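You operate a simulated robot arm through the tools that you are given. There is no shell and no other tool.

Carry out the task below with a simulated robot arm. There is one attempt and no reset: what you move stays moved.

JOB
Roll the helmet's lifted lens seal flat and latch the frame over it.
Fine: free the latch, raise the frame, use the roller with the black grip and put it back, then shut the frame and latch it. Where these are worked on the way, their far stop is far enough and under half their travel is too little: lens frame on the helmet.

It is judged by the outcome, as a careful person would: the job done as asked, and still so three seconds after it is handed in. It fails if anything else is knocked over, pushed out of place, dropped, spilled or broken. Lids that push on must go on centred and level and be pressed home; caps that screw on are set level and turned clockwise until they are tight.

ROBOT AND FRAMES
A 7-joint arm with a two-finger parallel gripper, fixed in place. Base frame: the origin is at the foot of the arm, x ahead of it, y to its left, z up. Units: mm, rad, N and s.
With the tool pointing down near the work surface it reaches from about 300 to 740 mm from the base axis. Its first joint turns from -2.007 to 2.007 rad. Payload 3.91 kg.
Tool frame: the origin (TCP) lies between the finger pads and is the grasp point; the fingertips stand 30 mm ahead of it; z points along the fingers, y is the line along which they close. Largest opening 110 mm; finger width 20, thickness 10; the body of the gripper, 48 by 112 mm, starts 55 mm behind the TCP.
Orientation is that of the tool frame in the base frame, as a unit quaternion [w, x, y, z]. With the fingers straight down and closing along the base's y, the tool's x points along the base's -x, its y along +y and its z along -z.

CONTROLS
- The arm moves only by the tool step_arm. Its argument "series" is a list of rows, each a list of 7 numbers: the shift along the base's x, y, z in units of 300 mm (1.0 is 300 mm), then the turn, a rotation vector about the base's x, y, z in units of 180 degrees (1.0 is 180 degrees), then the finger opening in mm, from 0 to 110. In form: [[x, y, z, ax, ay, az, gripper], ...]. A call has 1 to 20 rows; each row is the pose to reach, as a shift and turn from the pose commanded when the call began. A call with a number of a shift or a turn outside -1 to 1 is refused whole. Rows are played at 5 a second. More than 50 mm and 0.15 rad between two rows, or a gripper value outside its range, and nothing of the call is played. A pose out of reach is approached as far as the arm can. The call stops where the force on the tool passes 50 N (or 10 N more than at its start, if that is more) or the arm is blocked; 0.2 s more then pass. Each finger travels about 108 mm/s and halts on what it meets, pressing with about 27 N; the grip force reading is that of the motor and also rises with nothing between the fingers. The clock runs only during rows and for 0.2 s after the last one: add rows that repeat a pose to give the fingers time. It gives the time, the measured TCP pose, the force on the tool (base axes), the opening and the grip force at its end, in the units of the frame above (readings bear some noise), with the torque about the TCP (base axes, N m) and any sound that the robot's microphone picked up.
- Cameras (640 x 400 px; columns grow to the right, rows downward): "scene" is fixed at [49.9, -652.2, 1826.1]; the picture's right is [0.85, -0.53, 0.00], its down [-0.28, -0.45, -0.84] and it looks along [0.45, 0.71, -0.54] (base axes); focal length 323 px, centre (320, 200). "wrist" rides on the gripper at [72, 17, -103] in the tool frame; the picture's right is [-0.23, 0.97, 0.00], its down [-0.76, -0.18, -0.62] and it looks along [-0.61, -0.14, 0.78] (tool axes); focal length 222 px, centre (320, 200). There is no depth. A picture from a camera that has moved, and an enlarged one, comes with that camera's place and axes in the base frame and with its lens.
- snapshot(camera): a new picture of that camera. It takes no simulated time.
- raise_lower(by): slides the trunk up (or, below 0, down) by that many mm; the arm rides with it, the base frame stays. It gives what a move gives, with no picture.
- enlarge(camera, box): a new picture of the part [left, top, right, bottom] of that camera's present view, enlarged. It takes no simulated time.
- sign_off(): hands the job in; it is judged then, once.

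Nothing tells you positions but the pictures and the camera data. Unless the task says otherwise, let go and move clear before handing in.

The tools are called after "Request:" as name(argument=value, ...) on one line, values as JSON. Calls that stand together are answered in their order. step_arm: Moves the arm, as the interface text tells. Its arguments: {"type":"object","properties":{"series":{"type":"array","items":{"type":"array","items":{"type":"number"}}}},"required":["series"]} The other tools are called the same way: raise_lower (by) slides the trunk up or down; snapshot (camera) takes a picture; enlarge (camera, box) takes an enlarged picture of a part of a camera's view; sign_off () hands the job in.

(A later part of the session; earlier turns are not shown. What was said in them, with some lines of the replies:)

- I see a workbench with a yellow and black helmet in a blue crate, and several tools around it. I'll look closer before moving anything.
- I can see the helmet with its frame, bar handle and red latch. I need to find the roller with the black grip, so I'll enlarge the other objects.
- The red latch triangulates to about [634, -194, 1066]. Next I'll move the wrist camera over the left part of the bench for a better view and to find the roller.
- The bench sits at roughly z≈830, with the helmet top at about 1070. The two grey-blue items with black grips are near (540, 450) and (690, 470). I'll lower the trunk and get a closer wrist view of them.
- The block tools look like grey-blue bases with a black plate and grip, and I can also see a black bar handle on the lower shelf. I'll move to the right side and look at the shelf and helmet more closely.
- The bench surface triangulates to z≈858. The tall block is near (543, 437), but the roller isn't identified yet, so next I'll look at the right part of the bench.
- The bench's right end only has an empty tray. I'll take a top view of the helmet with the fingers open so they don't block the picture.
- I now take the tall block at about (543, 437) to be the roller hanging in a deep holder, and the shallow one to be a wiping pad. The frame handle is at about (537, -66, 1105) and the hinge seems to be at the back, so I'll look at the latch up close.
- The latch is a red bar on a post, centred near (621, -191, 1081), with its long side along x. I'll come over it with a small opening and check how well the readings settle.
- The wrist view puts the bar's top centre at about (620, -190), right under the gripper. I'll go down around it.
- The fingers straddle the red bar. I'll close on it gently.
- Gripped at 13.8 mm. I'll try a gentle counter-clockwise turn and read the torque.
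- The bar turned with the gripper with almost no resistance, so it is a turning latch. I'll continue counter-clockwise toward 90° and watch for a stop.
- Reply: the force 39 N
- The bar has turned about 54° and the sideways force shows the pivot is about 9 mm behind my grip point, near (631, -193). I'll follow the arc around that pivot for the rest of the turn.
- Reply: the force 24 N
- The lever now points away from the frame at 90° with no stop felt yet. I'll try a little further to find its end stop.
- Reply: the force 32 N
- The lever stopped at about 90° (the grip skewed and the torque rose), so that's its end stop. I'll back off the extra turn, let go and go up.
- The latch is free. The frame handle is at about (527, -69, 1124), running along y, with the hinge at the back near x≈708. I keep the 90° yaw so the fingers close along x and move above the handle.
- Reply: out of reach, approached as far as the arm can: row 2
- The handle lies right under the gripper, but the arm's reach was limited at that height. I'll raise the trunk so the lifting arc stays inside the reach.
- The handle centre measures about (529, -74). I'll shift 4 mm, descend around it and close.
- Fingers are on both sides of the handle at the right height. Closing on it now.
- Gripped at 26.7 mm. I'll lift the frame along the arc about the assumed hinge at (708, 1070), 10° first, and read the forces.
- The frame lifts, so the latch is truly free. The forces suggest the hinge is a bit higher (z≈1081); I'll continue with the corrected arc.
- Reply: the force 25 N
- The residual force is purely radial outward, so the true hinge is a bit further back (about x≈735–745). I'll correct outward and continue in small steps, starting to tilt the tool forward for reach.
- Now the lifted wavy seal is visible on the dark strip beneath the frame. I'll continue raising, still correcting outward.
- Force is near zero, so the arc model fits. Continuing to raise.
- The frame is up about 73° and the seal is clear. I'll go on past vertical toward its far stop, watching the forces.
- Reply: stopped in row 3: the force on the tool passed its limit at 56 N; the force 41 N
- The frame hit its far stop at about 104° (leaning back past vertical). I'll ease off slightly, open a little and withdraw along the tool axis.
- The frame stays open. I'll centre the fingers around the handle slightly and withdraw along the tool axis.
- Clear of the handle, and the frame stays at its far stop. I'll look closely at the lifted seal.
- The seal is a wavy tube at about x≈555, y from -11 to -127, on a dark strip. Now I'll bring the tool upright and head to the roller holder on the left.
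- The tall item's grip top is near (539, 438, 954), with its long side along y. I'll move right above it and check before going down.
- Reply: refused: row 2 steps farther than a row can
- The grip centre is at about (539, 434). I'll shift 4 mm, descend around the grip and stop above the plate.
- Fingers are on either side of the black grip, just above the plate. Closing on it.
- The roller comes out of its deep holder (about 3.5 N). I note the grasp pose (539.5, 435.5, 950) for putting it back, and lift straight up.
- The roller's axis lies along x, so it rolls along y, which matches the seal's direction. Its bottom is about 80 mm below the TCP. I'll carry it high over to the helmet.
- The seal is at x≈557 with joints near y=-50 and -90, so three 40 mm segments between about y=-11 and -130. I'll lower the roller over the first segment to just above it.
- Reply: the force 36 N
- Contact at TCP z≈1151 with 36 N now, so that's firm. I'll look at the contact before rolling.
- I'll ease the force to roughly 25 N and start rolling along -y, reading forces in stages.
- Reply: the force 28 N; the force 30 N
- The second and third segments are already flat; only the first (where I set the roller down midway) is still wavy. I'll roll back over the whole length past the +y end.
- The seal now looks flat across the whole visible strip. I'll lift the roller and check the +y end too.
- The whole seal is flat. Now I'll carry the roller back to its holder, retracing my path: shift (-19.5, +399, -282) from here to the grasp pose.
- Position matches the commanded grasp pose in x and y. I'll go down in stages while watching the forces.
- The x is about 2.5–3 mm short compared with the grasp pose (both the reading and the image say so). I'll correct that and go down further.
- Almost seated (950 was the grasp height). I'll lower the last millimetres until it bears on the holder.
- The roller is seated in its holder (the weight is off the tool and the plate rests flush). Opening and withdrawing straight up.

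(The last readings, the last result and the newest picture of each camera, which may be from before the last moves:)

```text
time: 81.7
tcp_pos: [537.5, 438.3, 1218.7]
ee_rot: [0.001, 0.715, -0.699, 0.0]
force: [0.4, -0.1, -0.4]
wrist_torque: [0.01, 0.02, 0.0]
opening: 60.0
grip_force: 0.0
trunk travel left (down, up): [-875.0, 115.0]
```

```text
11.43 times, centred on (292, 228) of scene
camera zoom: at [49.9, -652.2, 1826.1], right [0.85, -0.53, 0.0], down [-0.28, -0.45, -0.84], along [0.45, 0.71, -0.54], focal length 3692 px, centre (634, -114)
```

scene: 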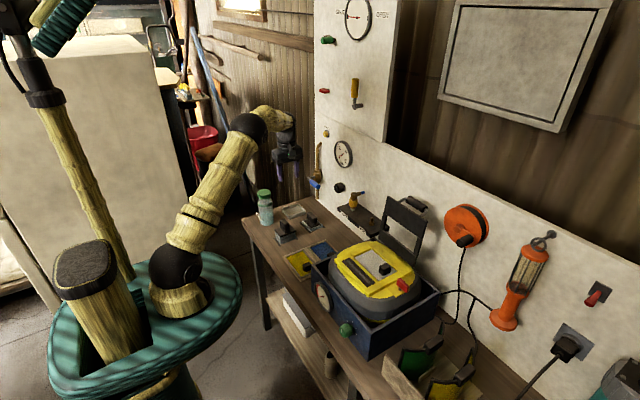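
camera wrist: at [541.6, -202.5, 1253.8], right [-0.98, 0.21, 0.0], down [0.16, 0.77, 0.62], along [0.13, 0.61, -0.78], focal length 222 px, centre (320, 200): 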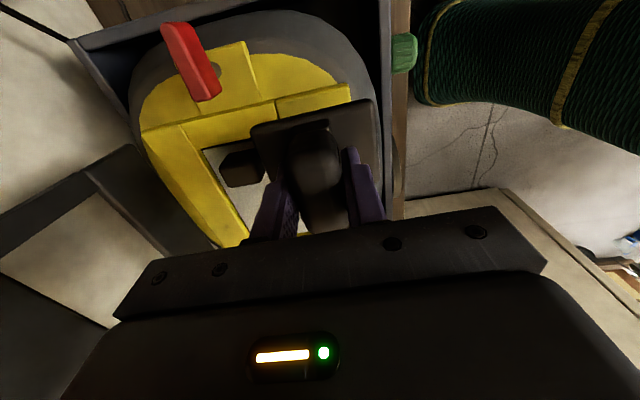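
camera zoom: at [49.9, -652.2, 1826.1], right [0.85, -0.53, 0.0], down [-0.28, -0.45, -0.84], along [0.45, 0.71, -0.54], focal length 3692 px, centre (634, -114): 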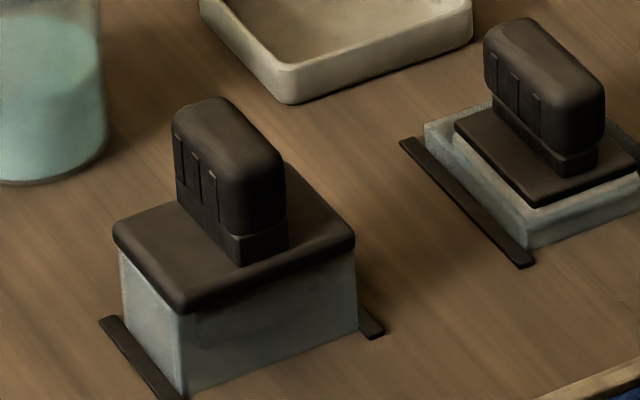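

The roller sits exactly as it was at the start. Next I'll return to the frame handle the way I left it: high over, tool tilted about 33°, then in along the tool axis.

Request:
step_arm(series=[[0, 0, 0.15, 0, 0, 0, 44], [0, -0.05, 0.3, 0, 0, 0, 44], [0, -0.15, 0.4, 0, 0, 0, 44], [0.02, -0.3, 0.42, 0, 0, 0, 44], [0.06, -0.44, 0.42, 0, 0, 0, 44], [0.1, -0.58, 0.42, 0, 0, 0, 44], [0.14, -0.72, 0.42, 0, 0, 0, 44], [0.18, -0.86, 0.42, 0, 0, 0, 44], [0.2, -1.0, 0.42, 0, 0, 0, 44], [0.2, -1.0, 0.42, 0, 0, 0, 44]])

Request:
step_arm(series=[[0.04, -0.1, 0, 0, -0.03, 0, 44], [0.1, -0.2, 0, 0, -0.06, 0, 44], [0.17, -0.3, 0, 0, -0.09, 0, 44], [0.24, -0.4, 0, 0, -0.12, 0, 44], [0.31, -0.5, 0, 0, -0.15, 0, 44], [0.38, -0.6, 0, 0, -0.18, 0, 44], [0.43, -0.69, 0, 0, -0.18, 0, 44], [0.43, -0.69, 0, 0, -0.18, 0, 44], [0.43, -0.69, 0, 0, -0.18, 0, 44]])

Request:
snapshot(camera="wrist")

Request:
snapshot(camera="scene")

```text
time: 83.9
tcp_pos: [600.1, 136.6, 1341.4]
ee_rot: [0.0, 0.715, -0.7, 0.0]
force: [-0.8, 0.5, -0.1]
wrist_torque: [-0.01, -0.04, -0.02]
opening: 44.3
grip_force: 0.1
trunk travel left (down, up): [-875.0, 115.0]
```

```text
time: 85.9
tcp_pos: [729.9, -71.6, 1339.7]
ee_rot: [-0.196, 0.686, -0.672, 0.199]
force: [0.3, -0.3, -0.1]
wrist_torque: [0.04, -0.02, -0.02]
opening: 44.0
grip_force: 0.0
trunk travel left (down, up): [-875.0, 115.0]
```

```text
taken
camera wrist: at [661.0, -143.8, 1420.0], right [-0.83, 0.21, -0.52], down [-0.2, 0.77, 0.61], along [0.53, 0.61, -0.59], focal length 222 px, centre (320, 200)
```

wrist: 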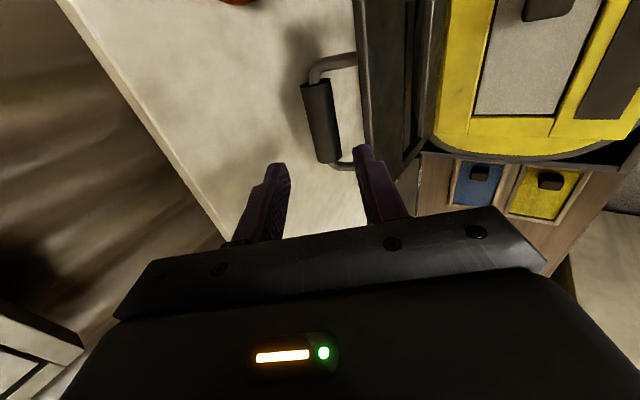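

```text
taken
```

scene: 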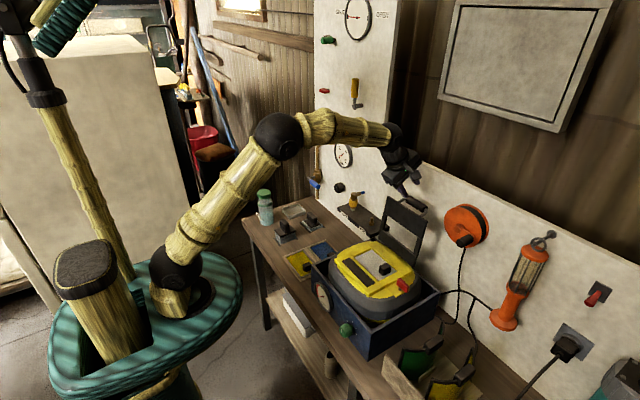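

Same view as when I left, with the handle between the fingers' lines. Moving in along the tool axis around the handle.

Request:
step_arm(series=[[0.053, 0, -0.064, 0, 0, 0, 44], [0.098, 0, -0.134, 0, 0, 0, 44], [0.144, 0, -0.204, 0, 0, 0, 44], [0.19, 0, -0.274, 0, 0, 0, 44], [0.19, 0, -0.274, 0, 0, 0, 44], [0.19, 0, -0.274, 0, 0, 0, 44]])

Request:
snapshot(camera="wrist")

Request:
enlarge(camera="scene", box=[360, 140, 460, 240])

```text
time: 87.3
tcp_pos: [787.5, -71.3, 1259.2]
ee_rot: [-0.195, 0.686, -0.672, 0.2]
force: [0.4, -0.2, -0.7]
wrist_torque: [-0.03, -0.02, 0.02]
opening: 44.2
grip_force: 0.1
trunk travel left (down, up): [-875.0, 115.0]
```

```text
taken
camera wrist: at [718.4, -143.9, 1339.2], right [-0.83, 0.21, -0.52], down [-0.2, 0.77, 0.61], along [0.53, 0.61, -0.59], focal length 222 px, centre (320, 200)
```

wrist: 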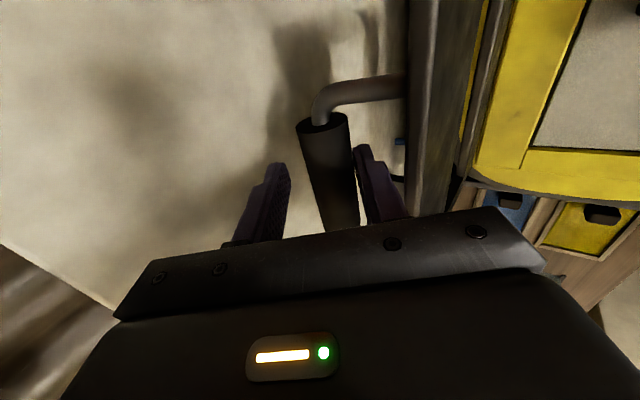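

```text
4.00 times, centred on (410, 190) of scene
camera zoom: at [49.9, -652.2, 1826.1], right [0.85, -0.53, 0.0], down [-0.28, -0.45, -0.84], along [0.45, 0.71, -0.54], focal length 1292 px, centre (-40, 240)
```

zoom: 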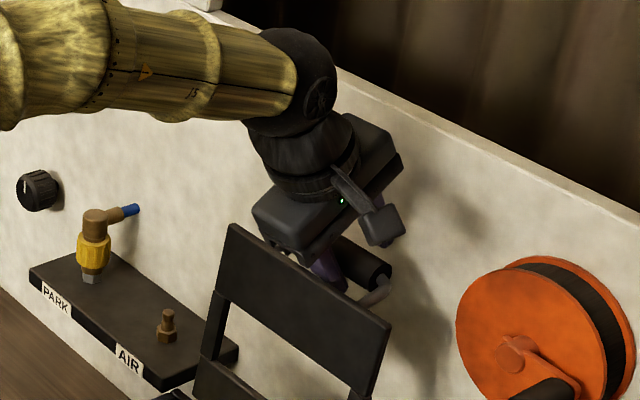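

The handle is between the fingers. Closing on it.

Request:
step_arm(series=[[0, 0, 0, 0, 0, 0, 30], [0, 0, 0, 0, 0, 0, 0], [0, 0, 0, 0, 0, 0, 0], [0, 0, 0, 0, 0, 0, 0]])

```text
time: 88.3
tcp_pos: [787.0, -72.6, 1256.3]
ee_rot: [-0.194, 0.687, -0.672, 0.197]
force: [-12.0, 1.3, -23.9]
wrist_torque: [0.44, 0.51, -0.98]
opening: 26.9
grip_force: 45.1
trunk travel left (down, up): [-875.0, 115.0]
```

Gripped. I'll bring the frame back along the same arc, in stages with force checks.

Request:
step_arm(series=[[-0.015, 0, 0.003, 0, 0, 0, 0], [-0.0377, 0, 0.0117, 0, 0, 0, 0], [-0.0687, 0, 0.022, 0, 0, 0, 0], [-0.1057, 0, 0.032, 0, 0, 0, 0], [-0.1427, 0, 0.04, 0, 0, 0, 0], [-0.1427, 0, 0.04, 0, 0, 0, 0]])

```text
time: 89.7
tcp_pos: [744.4, -72.0, 1271.7]
ee_rot: [-0.194, 0.687, -0.672, 0.199]
force: [-1.6, 1.7, -20.9]
wrist_torque: [0.83, -0.06, -0.59]
opening: 26.6
grip_force: 44.7
trunk travel left (down, up): [-875.0, 115.0]
```

Request:
step_arm(series=[[-0.01, 0, -0.01, 0, 0, 0, 0], [-0.04, 0, -0.006, 0, 0, 0, 0], [-0.076, 0, -0.003, 0, 0.01, 0, 0], [-0.113, 0, -0.003, 0, 0.02, 0, 0], [-0.151, 0, -0.004, 0, 0.03, 0, 0], [-0.151, 0, -0.004, 0, 0.03, 0, 0]])

```text
time: 91.1
tcp_pos: [695.8, -71.2, 1274.3]
ee_rot: [-0.165, 0.694, -0.68, 0.17]
force: [1.5, -5.9, 28.1]
wrist_torque: [0.39, -0.8, -0.79]
opening: 26.8
grip_force: 44.8
trunk travel left (down, up): [-875.0, 115.0]
```

Request:
step_arm(series=[[-0.01, 0, 0.013, 0, 0, 0, 0], [-0.04, 0, 0.011, 0, 0.005, 0, 0], [-0.077, 0, 0.005, 0, 0.01, 0, 0], [-0.114, 0, -0.004, 0, 0.015, 0, 0], [-0.151, 0, -0.014, 0, 0.02, 0, 0], [-0.151, 0, -0.014, 0, 0.02, 0, 0]])

```text
time: 92.5
tcp_pos: [651.9, -71.8, 1267.7]
ee_rot: [-0.142, 0.699, -0.685, 0.145]
force: [1.9, -2.3, 0.5]
wrist_torque: [0.77, -0.29, -0.69]
opening: 26.6
grip_force: 45.1
trunk travel left (down, up): [-875.0, 115.0]
```

Request:
step_arm(series=[[-0.033, 0, -0.0145, 0, 0.011, 0, 0], [-0.0667, 0, -0.031, 0, 0.022, 0, 0], [-0.1, 0, -0.0485, 0, 0.033, 0, 0], [-0.134, 0, -0.0683, 0, 0.044, 0, 0], [-0.167, 0, -0.09, 0, 0.055, 0, 0], [-0.197, 0, -0.112, 0, 0.066, 0, 0], [-0.197, 0, -0.112, 0, 0.066, 0, 0]])

```text
time: 94.1
tcp_pos: [593.7, -71.0, 1233.4]
ee_rot: [-0.07, 0.71, -0.697, 0.071]
force: [2.3, 0.3, 2.0]
wrist_torque: [0.74, -0.6, -0.78]
opening: 26.8
grip_force: 44.8
trunk travel left (down, up): [-875.0, 115.0]
```

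Request:
step_arm(series=[[-0.029, 0, -0.025, 0, 0.011, 0, 0], [-0.059, 0, -0.052, 0, 0.022, 0, 0], [-0.085, 0, -0.081, 0, 0.033, 0, 0], [-0.111, 0, -0.11, 0, 0.044, 0, 0], [-0.111, 0, -0.11, 0, 0.044, 0, 0]])

Request:
enlarge(camera="scene", box=[320, 190, 440, 290])

```text
time: 95.3
tcp_pos: [559.7, -72.1, 1199.7]
ee_rot: [-0.022, 0.714, -0.699, 0.022]
force: [4.9, 2.5, 0.3]
wrist_torque: [0.61, -0.54, -0.95]
opening: 26.9
grip_force: 45.1
trunk travel left (down, up): [-875.0, 115.0]
```

```text
4.00 times, centred on (380, 240) of scene
camera zoom: at [49.9, -652.2, 1826.1], right [0.85, -0.53, 0.0], down [-0.28, -0.45, -0.84], along [0.45, 0.71, -0.54], focal length 1292 px, centre (80, 40)
```

zoom: 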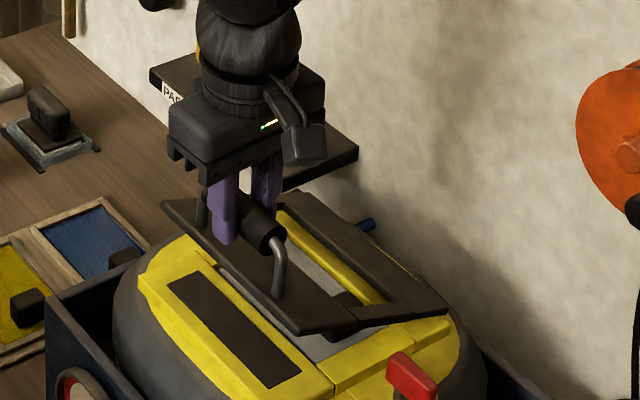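

Request:
step_arm(series=[[-0.021, 0, -0.031, 0, 0.007, 0, 0], [-0.04, 0, -0.063, 0, 0.014, 0, 0], [-0.057, 0, -0.097, 0, 0.018, 0, 0], [-0.072, 0, -0.13, 0, 0.018, 0, 0], [-0.072, 0, -0.13, 0, 0.018, 0, 0]])

```text
time: 96.5
tcp_pos: [539.1, -71.5, 1163.1]
ee_rot: [-0.001, 0.714, -0.7, 0.002]
force: [4.6, 3.5, 1.3]
wrist_torque: [0.5, -0.59, -0.83]
opening: 26.7
grip_force: 45.8
trunk travel left (down, up): [-875.0, 115.0]
```

Request:
step_arm(series=[[-0.01, 0, -0.033, 0, 0, 0, 0], [-0.018, 0, -0.066, 0, 0, 0, 0], [-0.025, 0, -0.1, 0, 0, 0, 0], [-0.025, 0, -0.1, 0, 0, 0, 0]])

Request:
enlarge(camera="scene", box=[320, 210, 440, 310])

```text
time: 97.5
tcp_pos: [530.6, -71.0, 1135.6]
ee_rot: [-0.003, 0.715, -0.699, 0.006]
force: [3.9, 2.2, 35.7]
wrist_torque: [-0.18, -0.01, -0.86]
opening: 26.8
grip_force: 44.9
trunk travel left (down, up): [-875.0, 115.0]
```

```text
4.00 times, centred on (380, 260) of scene
camera zoom: at [49.9, -652.2, 1826.1], right [0.85, -0.53, 0.0], down [-0.28, -0.45, -0.84], along [0.45, 0.71, -0.54], focal length 1292 px, centre (80, -40)
```

zoom: 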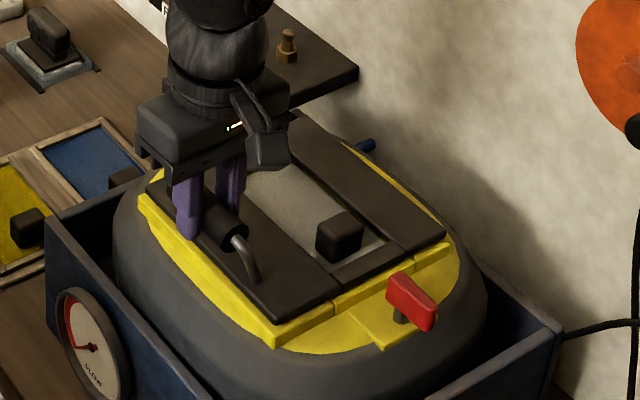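

The frame is shut: the force rose to 36 N and its outline matches the initial picture. I'll release the handle and go up.

Request:
step_arm(series=[[0, 0, 0.005, 0, 0, 0, 30], [0, 0, 0.005, 0, 0, 0, 60], [0, 0, 0.005, 0, 0, 0, 60], [0, 0, 0.1, 0, 0, 0, 60], [0, 0, 0.24, 0, 0, 0, 60], [0, 0, 0.35, 0, 0, 0, 60], [0, 0, 0.35, 0, 0, 0, 60]])

Request:
enlarge(camera="scene", box=[320, 225, 440, 325])

Request:
snapshot(camera="wrist")

```text
time: 99.1
tcp_pos: [530.8, -70.8, 1238.3]
ee_rot: [-0.002, 0.714, -0.7, 0.002]
force: [0.2, -0.1, -0.1]
wrist_torque: [-0.03, 0.01, -0.04]
opening: 60.3
grip_force: 0.1
trunk travel left (down, up): [-875.0, 115.0]
```

```text
4.00 times, centred on (380, 275) of scene
camera zoom: at [49.9, -652.2, 1826.1], right [0.85, -0.53, 0.0], down [-0.28, -0.45, -0.84], along [0.45, 0.71, -0.54], focal length 1292 px, centre (80, -100)
```

zoom: 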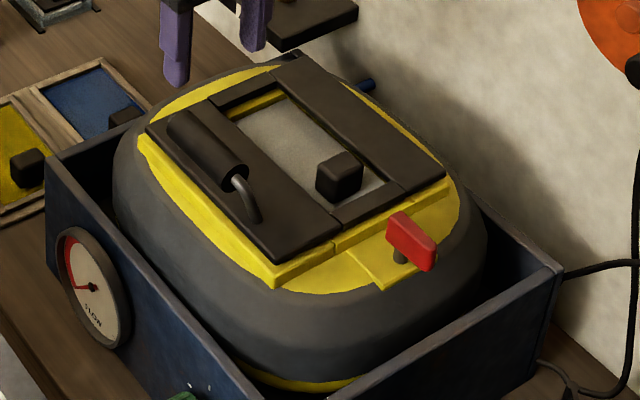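

```text
taken
camera wrist: at [513.8, -144.0, 1340.3], right [-0.98, 0.21, -0.01], down [0.16, 0.77, 0.62], along [0.13, 0.61, -0.78], focal length 222 px, centre (320, 200)
```

wrist: 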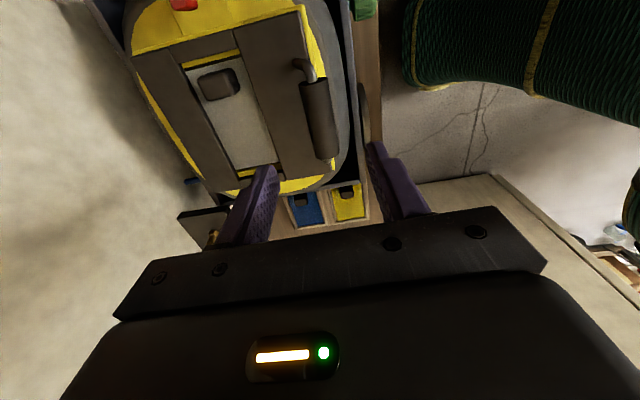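

The frame looks exactly as it did closed. Now the latch: the red bar still points along -y, so I'll come over it with the current 90° yaw.

Request:
step_arm(series=[[0.08, -0.12, 0, 0, 0, 0, 44], [0.16, -0.24, 0, 0, 0, 0, 44], [0.25, -0.34, 0, 0, 0, 0, 44], [0.33, -0.43, 0, 0, 0, 0, 44], [0.33, -0.43, -0.14, 0, 0, 0, 44], [0.33, -0.43, -0.26, 0, 0, 0, 44], [0.33, -0.43, -0.26, 0, 0, 0, 44], [0.33, -0.43, -0.26, 0, 0, 0, 44]])

Request:
snapshot(camera="wrist")

Request:
enlarge(camera="wrist", box=[220, 80, 420, 230])

Request:
enlarge(camera="scene", box=[370, 240, 440, 310])

```text
time: 100.9
tcp_pos: [628.1, -201.7, 1157.7]
ee_rot: [-0.002, 0.714, -0.7, 0.002]
force: [0.2, 0.2, 0.3]
wrist_torque: [0.01, 0.03, -0.05]
opening: 44.0
grip_force: 0.1
trunk travel left (down, up): [-875.0, 115.0]
```

```text
taken
camera wrist: at [612.9, -274.3, 1261.2], right [-0.98, 0.21, -0.01], down [0.16, 0.77, 0.62], along [0.13, 0.61, -0.78], focal length 222 px, centre (320, 200)
```

wrist: 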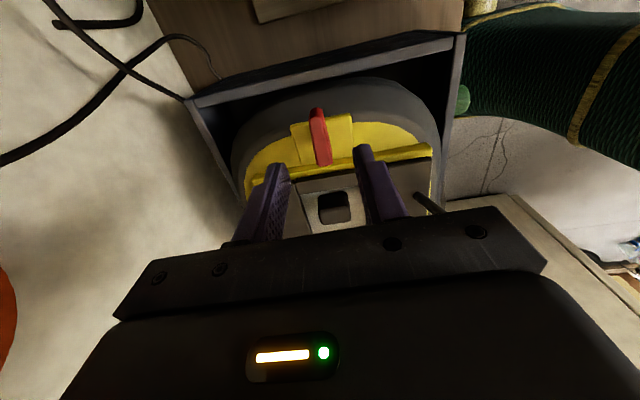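

```text
2.67 times, centred on (320, 155) of wrist
camera zoom: at [612.9, -274.3, 1261.2], right [-0.98, 0.21, -0.01], down [0.16, 0.77, 0.62], along [0.13, 0.61, -0.78], focal length 592 px, centre (320, 320)
```

zoom: 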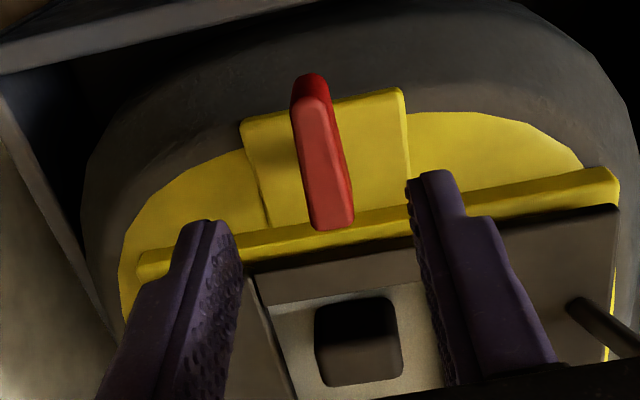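

```text
5.71 times, centred on (405, 275) of scene
camera zoom: at [49.9, -652.2, 1826.1], right [0.85, -0.53, 0.0], down [-0.28, -0.45, -0.84], along [0.45, 0.71, -0.54], focal length 1846 px, centre (-166, -229)
```

zoom: 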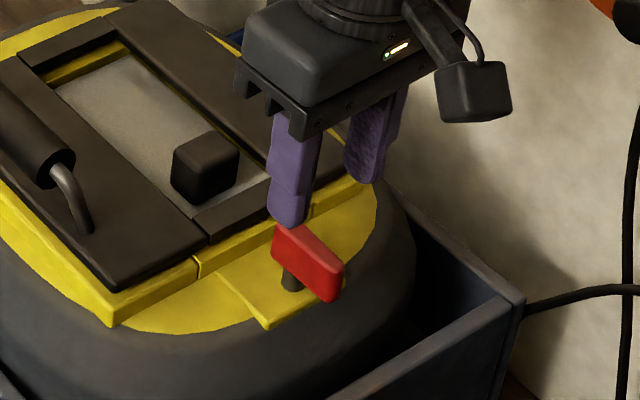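

The bar's top centre measures (627, -200), under the gripper. Going down and closing on it.

Request:
step_arm(series=[[-0.001, 0, -0.1, 0, 0, 0, 44], [-0.001, 0, -0.19, 0, 0, 0, 44], [-0.001, 0, -0.2, 0, 0, 0, 44], [-0.001, 0, -0.2, 0, 0, 0, 44]])

Request:
enlarge(camera="wrist", box=[220, 60, 420, 230])

Request:
enlarge(camera="scene", box=[370, 240, 440, 310])

```text
time: 101.9
tcp_pos: [628.3, -200.8, 1098.7]
ee_rot: [-0.004, 0.714, -0.7, 0.002]
force: [0.5, 0.2, -0.1]
wrist_torque: [-0.05, 0.0, 0.03]
opening: 44.1
grip_force: 0.0
trunk travel left (down, up): [-875.0, 115.0]
```

```text
2.35 times, centred on (320, 145) of wrist
camera zoom: at [613.0, -273.0, 1201.9], right [-0.98, 0.21, -0.01], down [0.16, 0.77, 0.62], along [0.13, 0.61, -0.78], focal length 523 px, centre (320, 329)
```

zoom: 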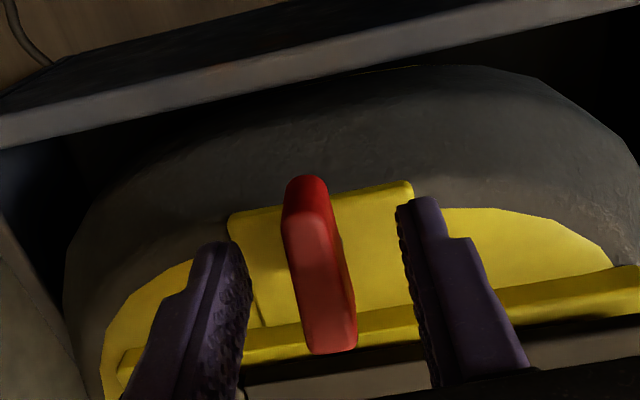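

```text
5.71 times, centred on (405, 275) of scene
camera zoom: at [49.9, -652.2, 1826.1], right [0.85, -0.53, 0.0], down [-0.28, -0.45, -0.84], along [0.45, 0.71, -0.54], focal length 1846 px, centre (-166, -229)
```

zoom: 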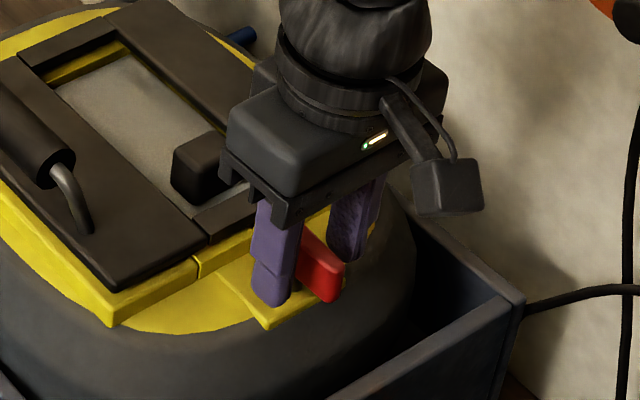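

Request:
step_arm(series=[[0, 0, 0, 0, 0, 0, 20], [0, 0, 0, 0, 0, 0, 0], [0, 0, 0, 0, 0, 0, 0], [0, 0, 0, 0, 0, 0, 0]])

```text
time: 102.9
tcp_pos: [629.7, -200.2, 1099.2]
ee_rot: [-0.003, 0.714, -0.7, 0.003]
force: [4.0, -1.0, 1.7]
wrist_torque: [0.04, 0.58, -0.08]
opening: 13.7
grip_force: 45.0
trunk travel left (down, up): [-875.0, 115.0]
```

Gripped at 13.7 mm. I'll turn it clockwise, following the arc around the pivot, 45° first.

Request:
step_arm(series=[[-0.0037, -0.0003, 0, 0, 0, -0.0417, 0], [-0.0075, 0, 0, 0, 0, -0.0833, 0], [-0.0112, 0.0007, 0, 0, 0, -0.125, 0], [-0.0147, 0.0018, 0, 0, 0, -0.1667, 0], [-0.018, 0.0036, 0, 0, 0, -0.2083, 0], [-0.0212, 0.0055, 0, 0, 0, -0.25, 0], [-0.0212, 0.0055, 0, 0, 0, -0.25, 0]])

Request:
enlarge(camera="scene", box=[370, 240, 440, 310])

```text
time: 104.5
tcp_pos: [623.3, -198.6, 1098.5]
ee_rot: [0.001, -0.391, 0.92, -0.003]
force: [4.6, 3.8, -1.5]
wrist_torque: [0.85, -0.11, -0.05]
opening: 13.3
grip_force: 45.0
trunk travel left (down, up): [-875.0, 115.0]
```

```text
5.71 times, centred on (405, 275) of scene
camera zoom: at [49.9, -652.2, 1826.1], right [0.85, -0.53, 0.0], down [-0.28, -0.45, -0.84], along [0.45, 0.71, -0.54], focal length 1846 px, centre (-166, -229)
```

zoom: 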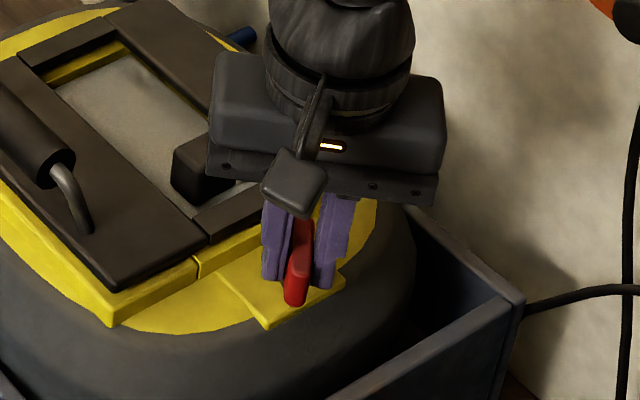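

Request:
step_arm(series=[[0, 0.0049, 0, 0, 0, -0.0417, 0], [-0.003, 0.0076, 0, 0, 0, -0.0833, 0], [-0.005, 0.0107, 0, 0, 0, -0.125, 0], [-0.0068, 0.014, 0, 0, 0, -0.1667, 0], [-0.008, 0.0177, 0, 0, 0, -0.2083, 0], [-0.0088, 0.0212, 0, 0, 0, -0.245, 0], [-0.0088, 0.0212, 0, 0, 0, -0.245, 0]])

Request:
enlarge(camera="scene", box=[370, 240, 440, 310])

Request:
enlarge(camera="wrist", box=[240, 60, 420, 220])

```text
time: 106.1
tcp_pos: [621.0, -192.0, 1097.9]
ee_rot: [-0.001, -0.017, 1.0, -0.004]
force: [4.4, 2.8, -5.4]
wrist_torque: [0.63, -0.09, -0.03]
opening: 13.5
grip_force: 44.8
trunk travel left (down, up): [-875.0, 115.0]
```

```text
5.71 times, centred on (405, 275) of scene
camera zoom: at [49.9, -652.2, 1826.1], right [0.85, -0.53, 0.0], down [-0.28, -0.45, -0.84], along [0.45, 0.71, -0.54], focal length 1846 px, centre (-166, -229)
```

zoom: 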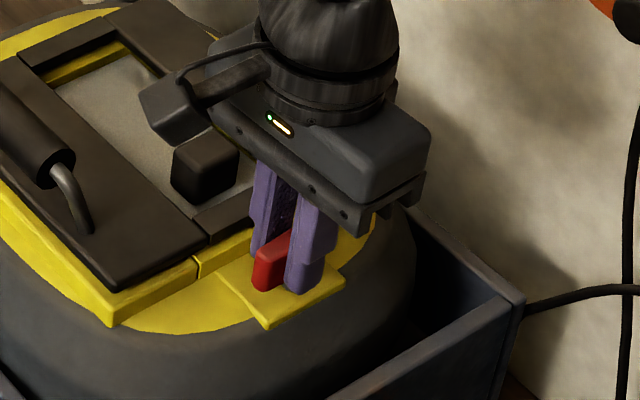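

```text
2.50 times, centred on (330, 140) of wrist
camera zoom: at [548.0, -176.8, 1202.2], right [0.19, 0.98, -0.01], down [0.77, -0.15, 0.62], along [0.61, -0.13, -0.78], focal length 555 px, centre (295, 350)
```

zoom: 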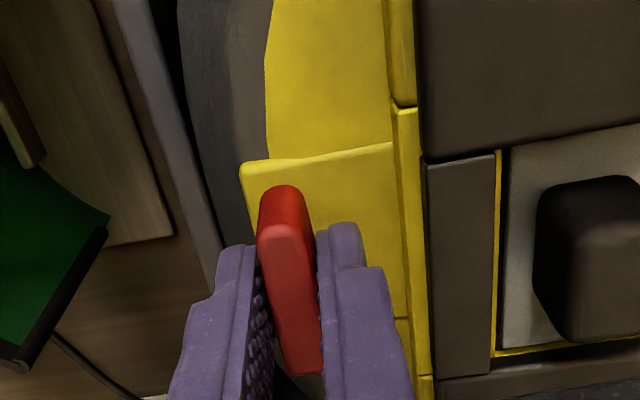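

About 2° left to the starting angle. I'll turn a little more until the latch's stop is felt.

Request:
step_arm(series=[[-0.0005, 0.0015, 0, 0, 0, -0.015, 0], [-0.0005, 0.002, 0, 0, 0, -0.03, 0], [-0.0005, 0.002, 0, 0, 0, -0.03, 0]])

Request:
enlarge(camera="wrist", box=[240, 60, 420, 220])

```text
time: 106.9
tcp_pos: [620.0, -190.5, 1098.9]
ee_rot: [-0.002, 0.028, 1.0, -0.004]
force: [-0.4, 2.7, -7.7]
wrist_torque: [0.67, -0.09, 0.94]
opening: 13.8
grip_force: 45.3
trunk travel left (down, up): [-875.0, 115.0]
```

```text
2.50 times, centred on (330, 140) of wrist
camera zoom: at [549.3, -169.4, 1202.3], right [0.28, 0.96, -0.01], down [0.75, -0.22, 0.62], along [0.6, -0.18, -0.78], focal length 555 px, centre (295, 350)
```

zoom: 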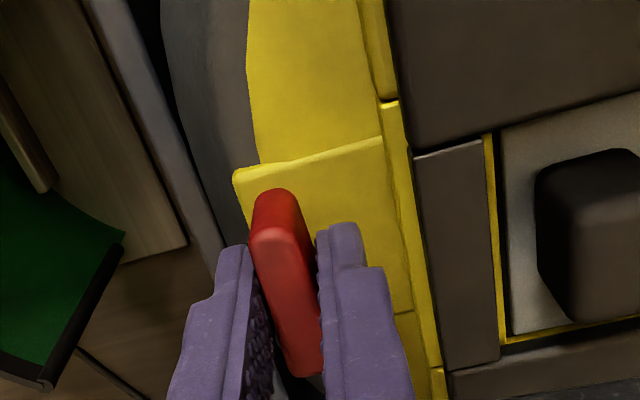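

The torque rose (0.94 N·m), so the latch is against its closed stop, where it was at the start. I'll ease back, let go and go up.

Request:
step_arm(series=[[0, 0, 0, 0, 0, 0.012, 0], [0, 0, 0, 0, 0, 0.012, 24], [0, 0, 0, 0, 0, 0.012, 44], [0, 0, 0, 0, 0, 0.012, 44], [0, 0, 0.1, 0, 0, 0.012, 44], [0, 0, 0.25, 0, 0, 0.012, 44], [0, 0, 0.4, 0, 0, 0.012, 44], [-0.05, 0, 0.55, 0, 0, 0.012, 44], [-0.1, 0, 0.6, 0, 0, 0.012, 44], [-0.1, 0, 0.6, 0, 0, 0.012, 44]])

Request:
enlarge(camera="scene", box=[320, 225, 440, 325])

Request:
enlarge(camera="scene", box=[370, 240, 440, 310])

Request:
snapshot(camera="wrist")

```text
time: 109.1
tcp_pos: [589.5, -192.1, 1279.2]
ee_rot: [-0.001, 0.01, 1.0, -0.003]
force: [0.6, -0.3, 1.4]
wrist_torque: [-0.01, 0.02, 0.02]
opening: 44.1
grip_force: 0.1
trunk travel left (down, up): [-875.0, 115.0]
```

```text
4.00 times, centred on (380, 275) of scene
camera zoom: at [49.9, -652.2, 1826.1], right [0.85, -0.53, 0.0], down [-0.28, -0.45, -0.84], along [0.45, 0.71, -0.54], focal length 1292 px, centre (80, -100)
```

zoom: 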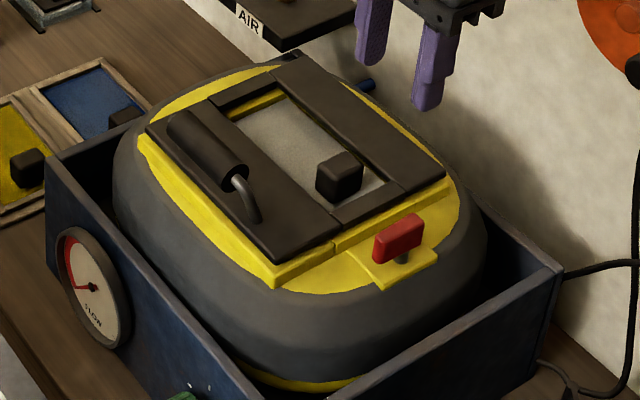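

```text
5.71 times, centred on (405, 275) of scene
camera zoom: at [49.9, -652.2, 1826.1], right [0.85, -0.53, 0.0], down [-0.28, -0.45, -0.84], along [0.45, 0.71, -0.54], focal length 1846 px, centre (-166, -229)
```

zoom: 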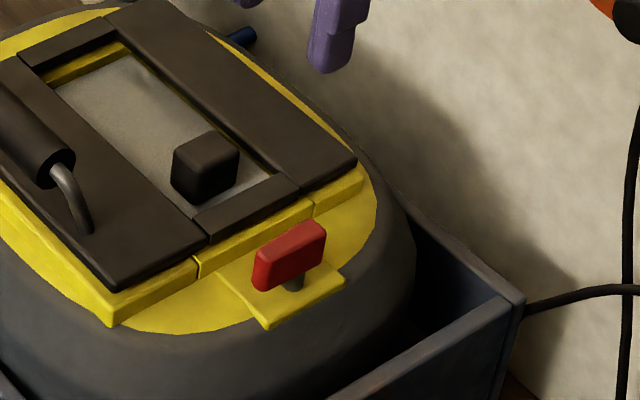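

```text
taken
camera wrist: at [518.4, -172.7, 1382.2], right [0.25, 0.97, -0.01], down [0.76, -0.19, 0.62], along [0.6, -0.16, -0.78], focal length 222 px, centre (320, 200)
```

wrist: 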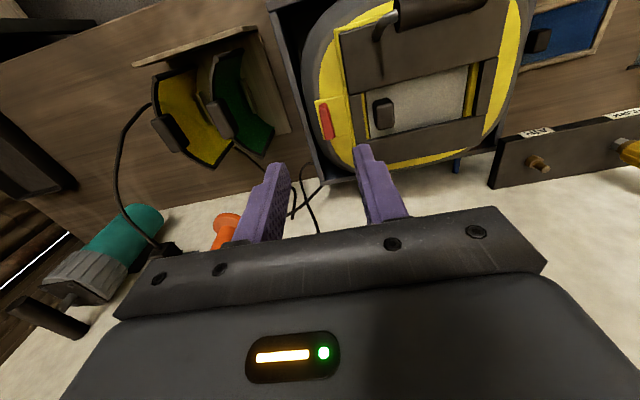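

The frame and latch look just as at the start, with the latch back at its closed stop. I'll move clear and take one last overall look.

Request:
step_arm(series=[[-0.1, 0.05, 0.1, 0, 0, 0, 60], [-0.22, 0.1, 0.18, 0, 0, 0, 60], [-0.34, 0.15, 0.28, 0, 0, 0, 60], [-0.45, 0.2, 0.36, 0, 0, 0, 60], [-0.45, 0.2, 0.36, 0, 0, 0, 60], [-0.45, 0.2, 0.36, 0, 0, 0, 60]])

Request:
snapshot(camera="scene")

Request:
enlarge(camera="scene", box=[240, 180, 460, 370])

Request:
enlarge(camera="wrist", box=[230, 20, 430, 180])

```text
time: 110.5
tcp_pos: [452.1, -134.1, 1386.1]
ee_rot: [-0.001, 0.009, 1.0, -0.003]
force: [-0.4, -0.1, 0.2]
wrist_torque: [-0.01, 0.01, 0.02]
opening: 60.0
grip_force: 0.1
trunk travel left (down, up): [-875.0, 115.0]
```

```text
taken
```

scene: 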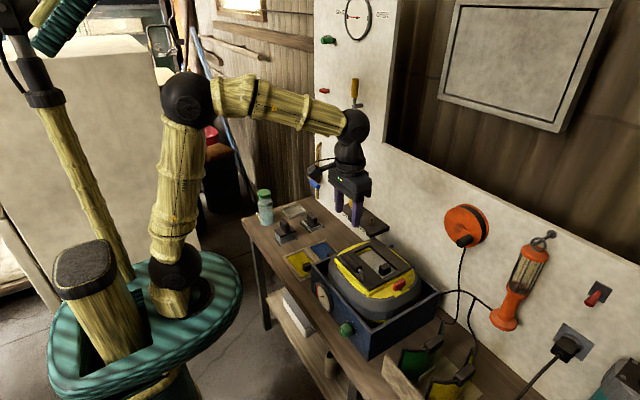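

```text
2.11 times, centred on (350, 275) of scene
camera zoom: at [49.9, -652.2, 1826.1], right [0.85, -0.53, 0.0], down [-0.28, -0.45, -0.84], along [0.45, 0.71, -0.54], focal length 680 px, centre (257, 42)
```

zoom: 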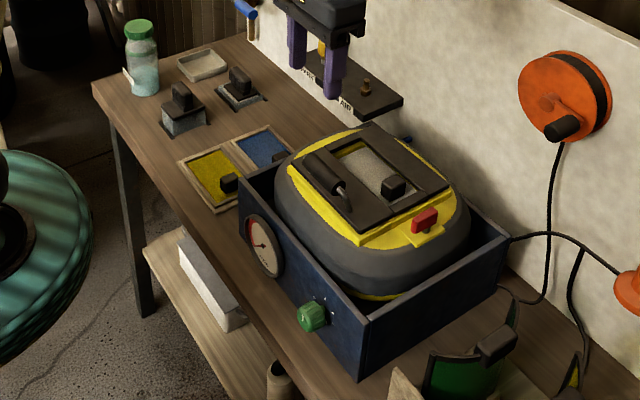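

```text
2.50 times, centred on (330, 100) of wrist
camera zoom: at [380.1, -114.6, 1489.8], right [0.25, 0.97, -0.01], down [0.76, -0.19, 0.62], along [0.6, -0.16, -0.78], focal length 555 px, centre (295, 450)
```

zoom: 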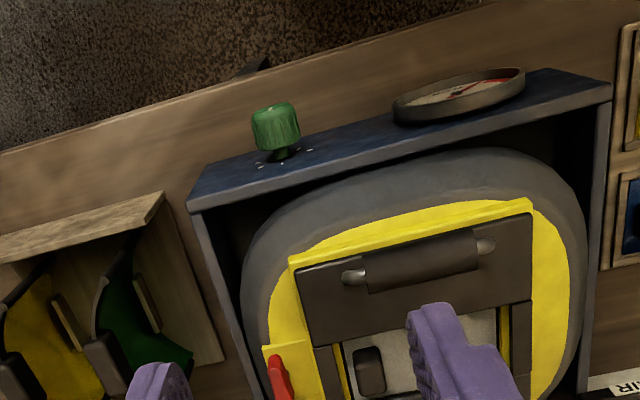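

Everything is in place: the seal is rolled flat, the roller is back in its holder, the frame is shut and latched, and the arm is clear. I'm handing the job in.

Request:
sign_off()

```text
The job is handed in.
```

The helmet's lens seal is rolled flat, and the frame is shut and latched over it. I handed the job in with the gripper open and the arm clear of the bench.

- **Latch:** I turned the red latch a quarter turn to its stop to free the frame. At the end I turned it back to the stop where it started.
- **Frame:** I raised it by its handle to its far stop, about 104° open, and it stayed there while I worked. Closed, it matches its outline in the first pictures.
- **Seal:** I rolled the full length of all three sections at roughly 15–36 N. With the roller lifted, no raised part was visible anywhere along the strip.
- **Roller:** It is back in its tall holder, in the same position as at the start as far as the pictures show.

I did not pull on the closed frame to test that the latch holds; I relied on it being back at its starting stop. Nothing else on the bench appears to have moved.
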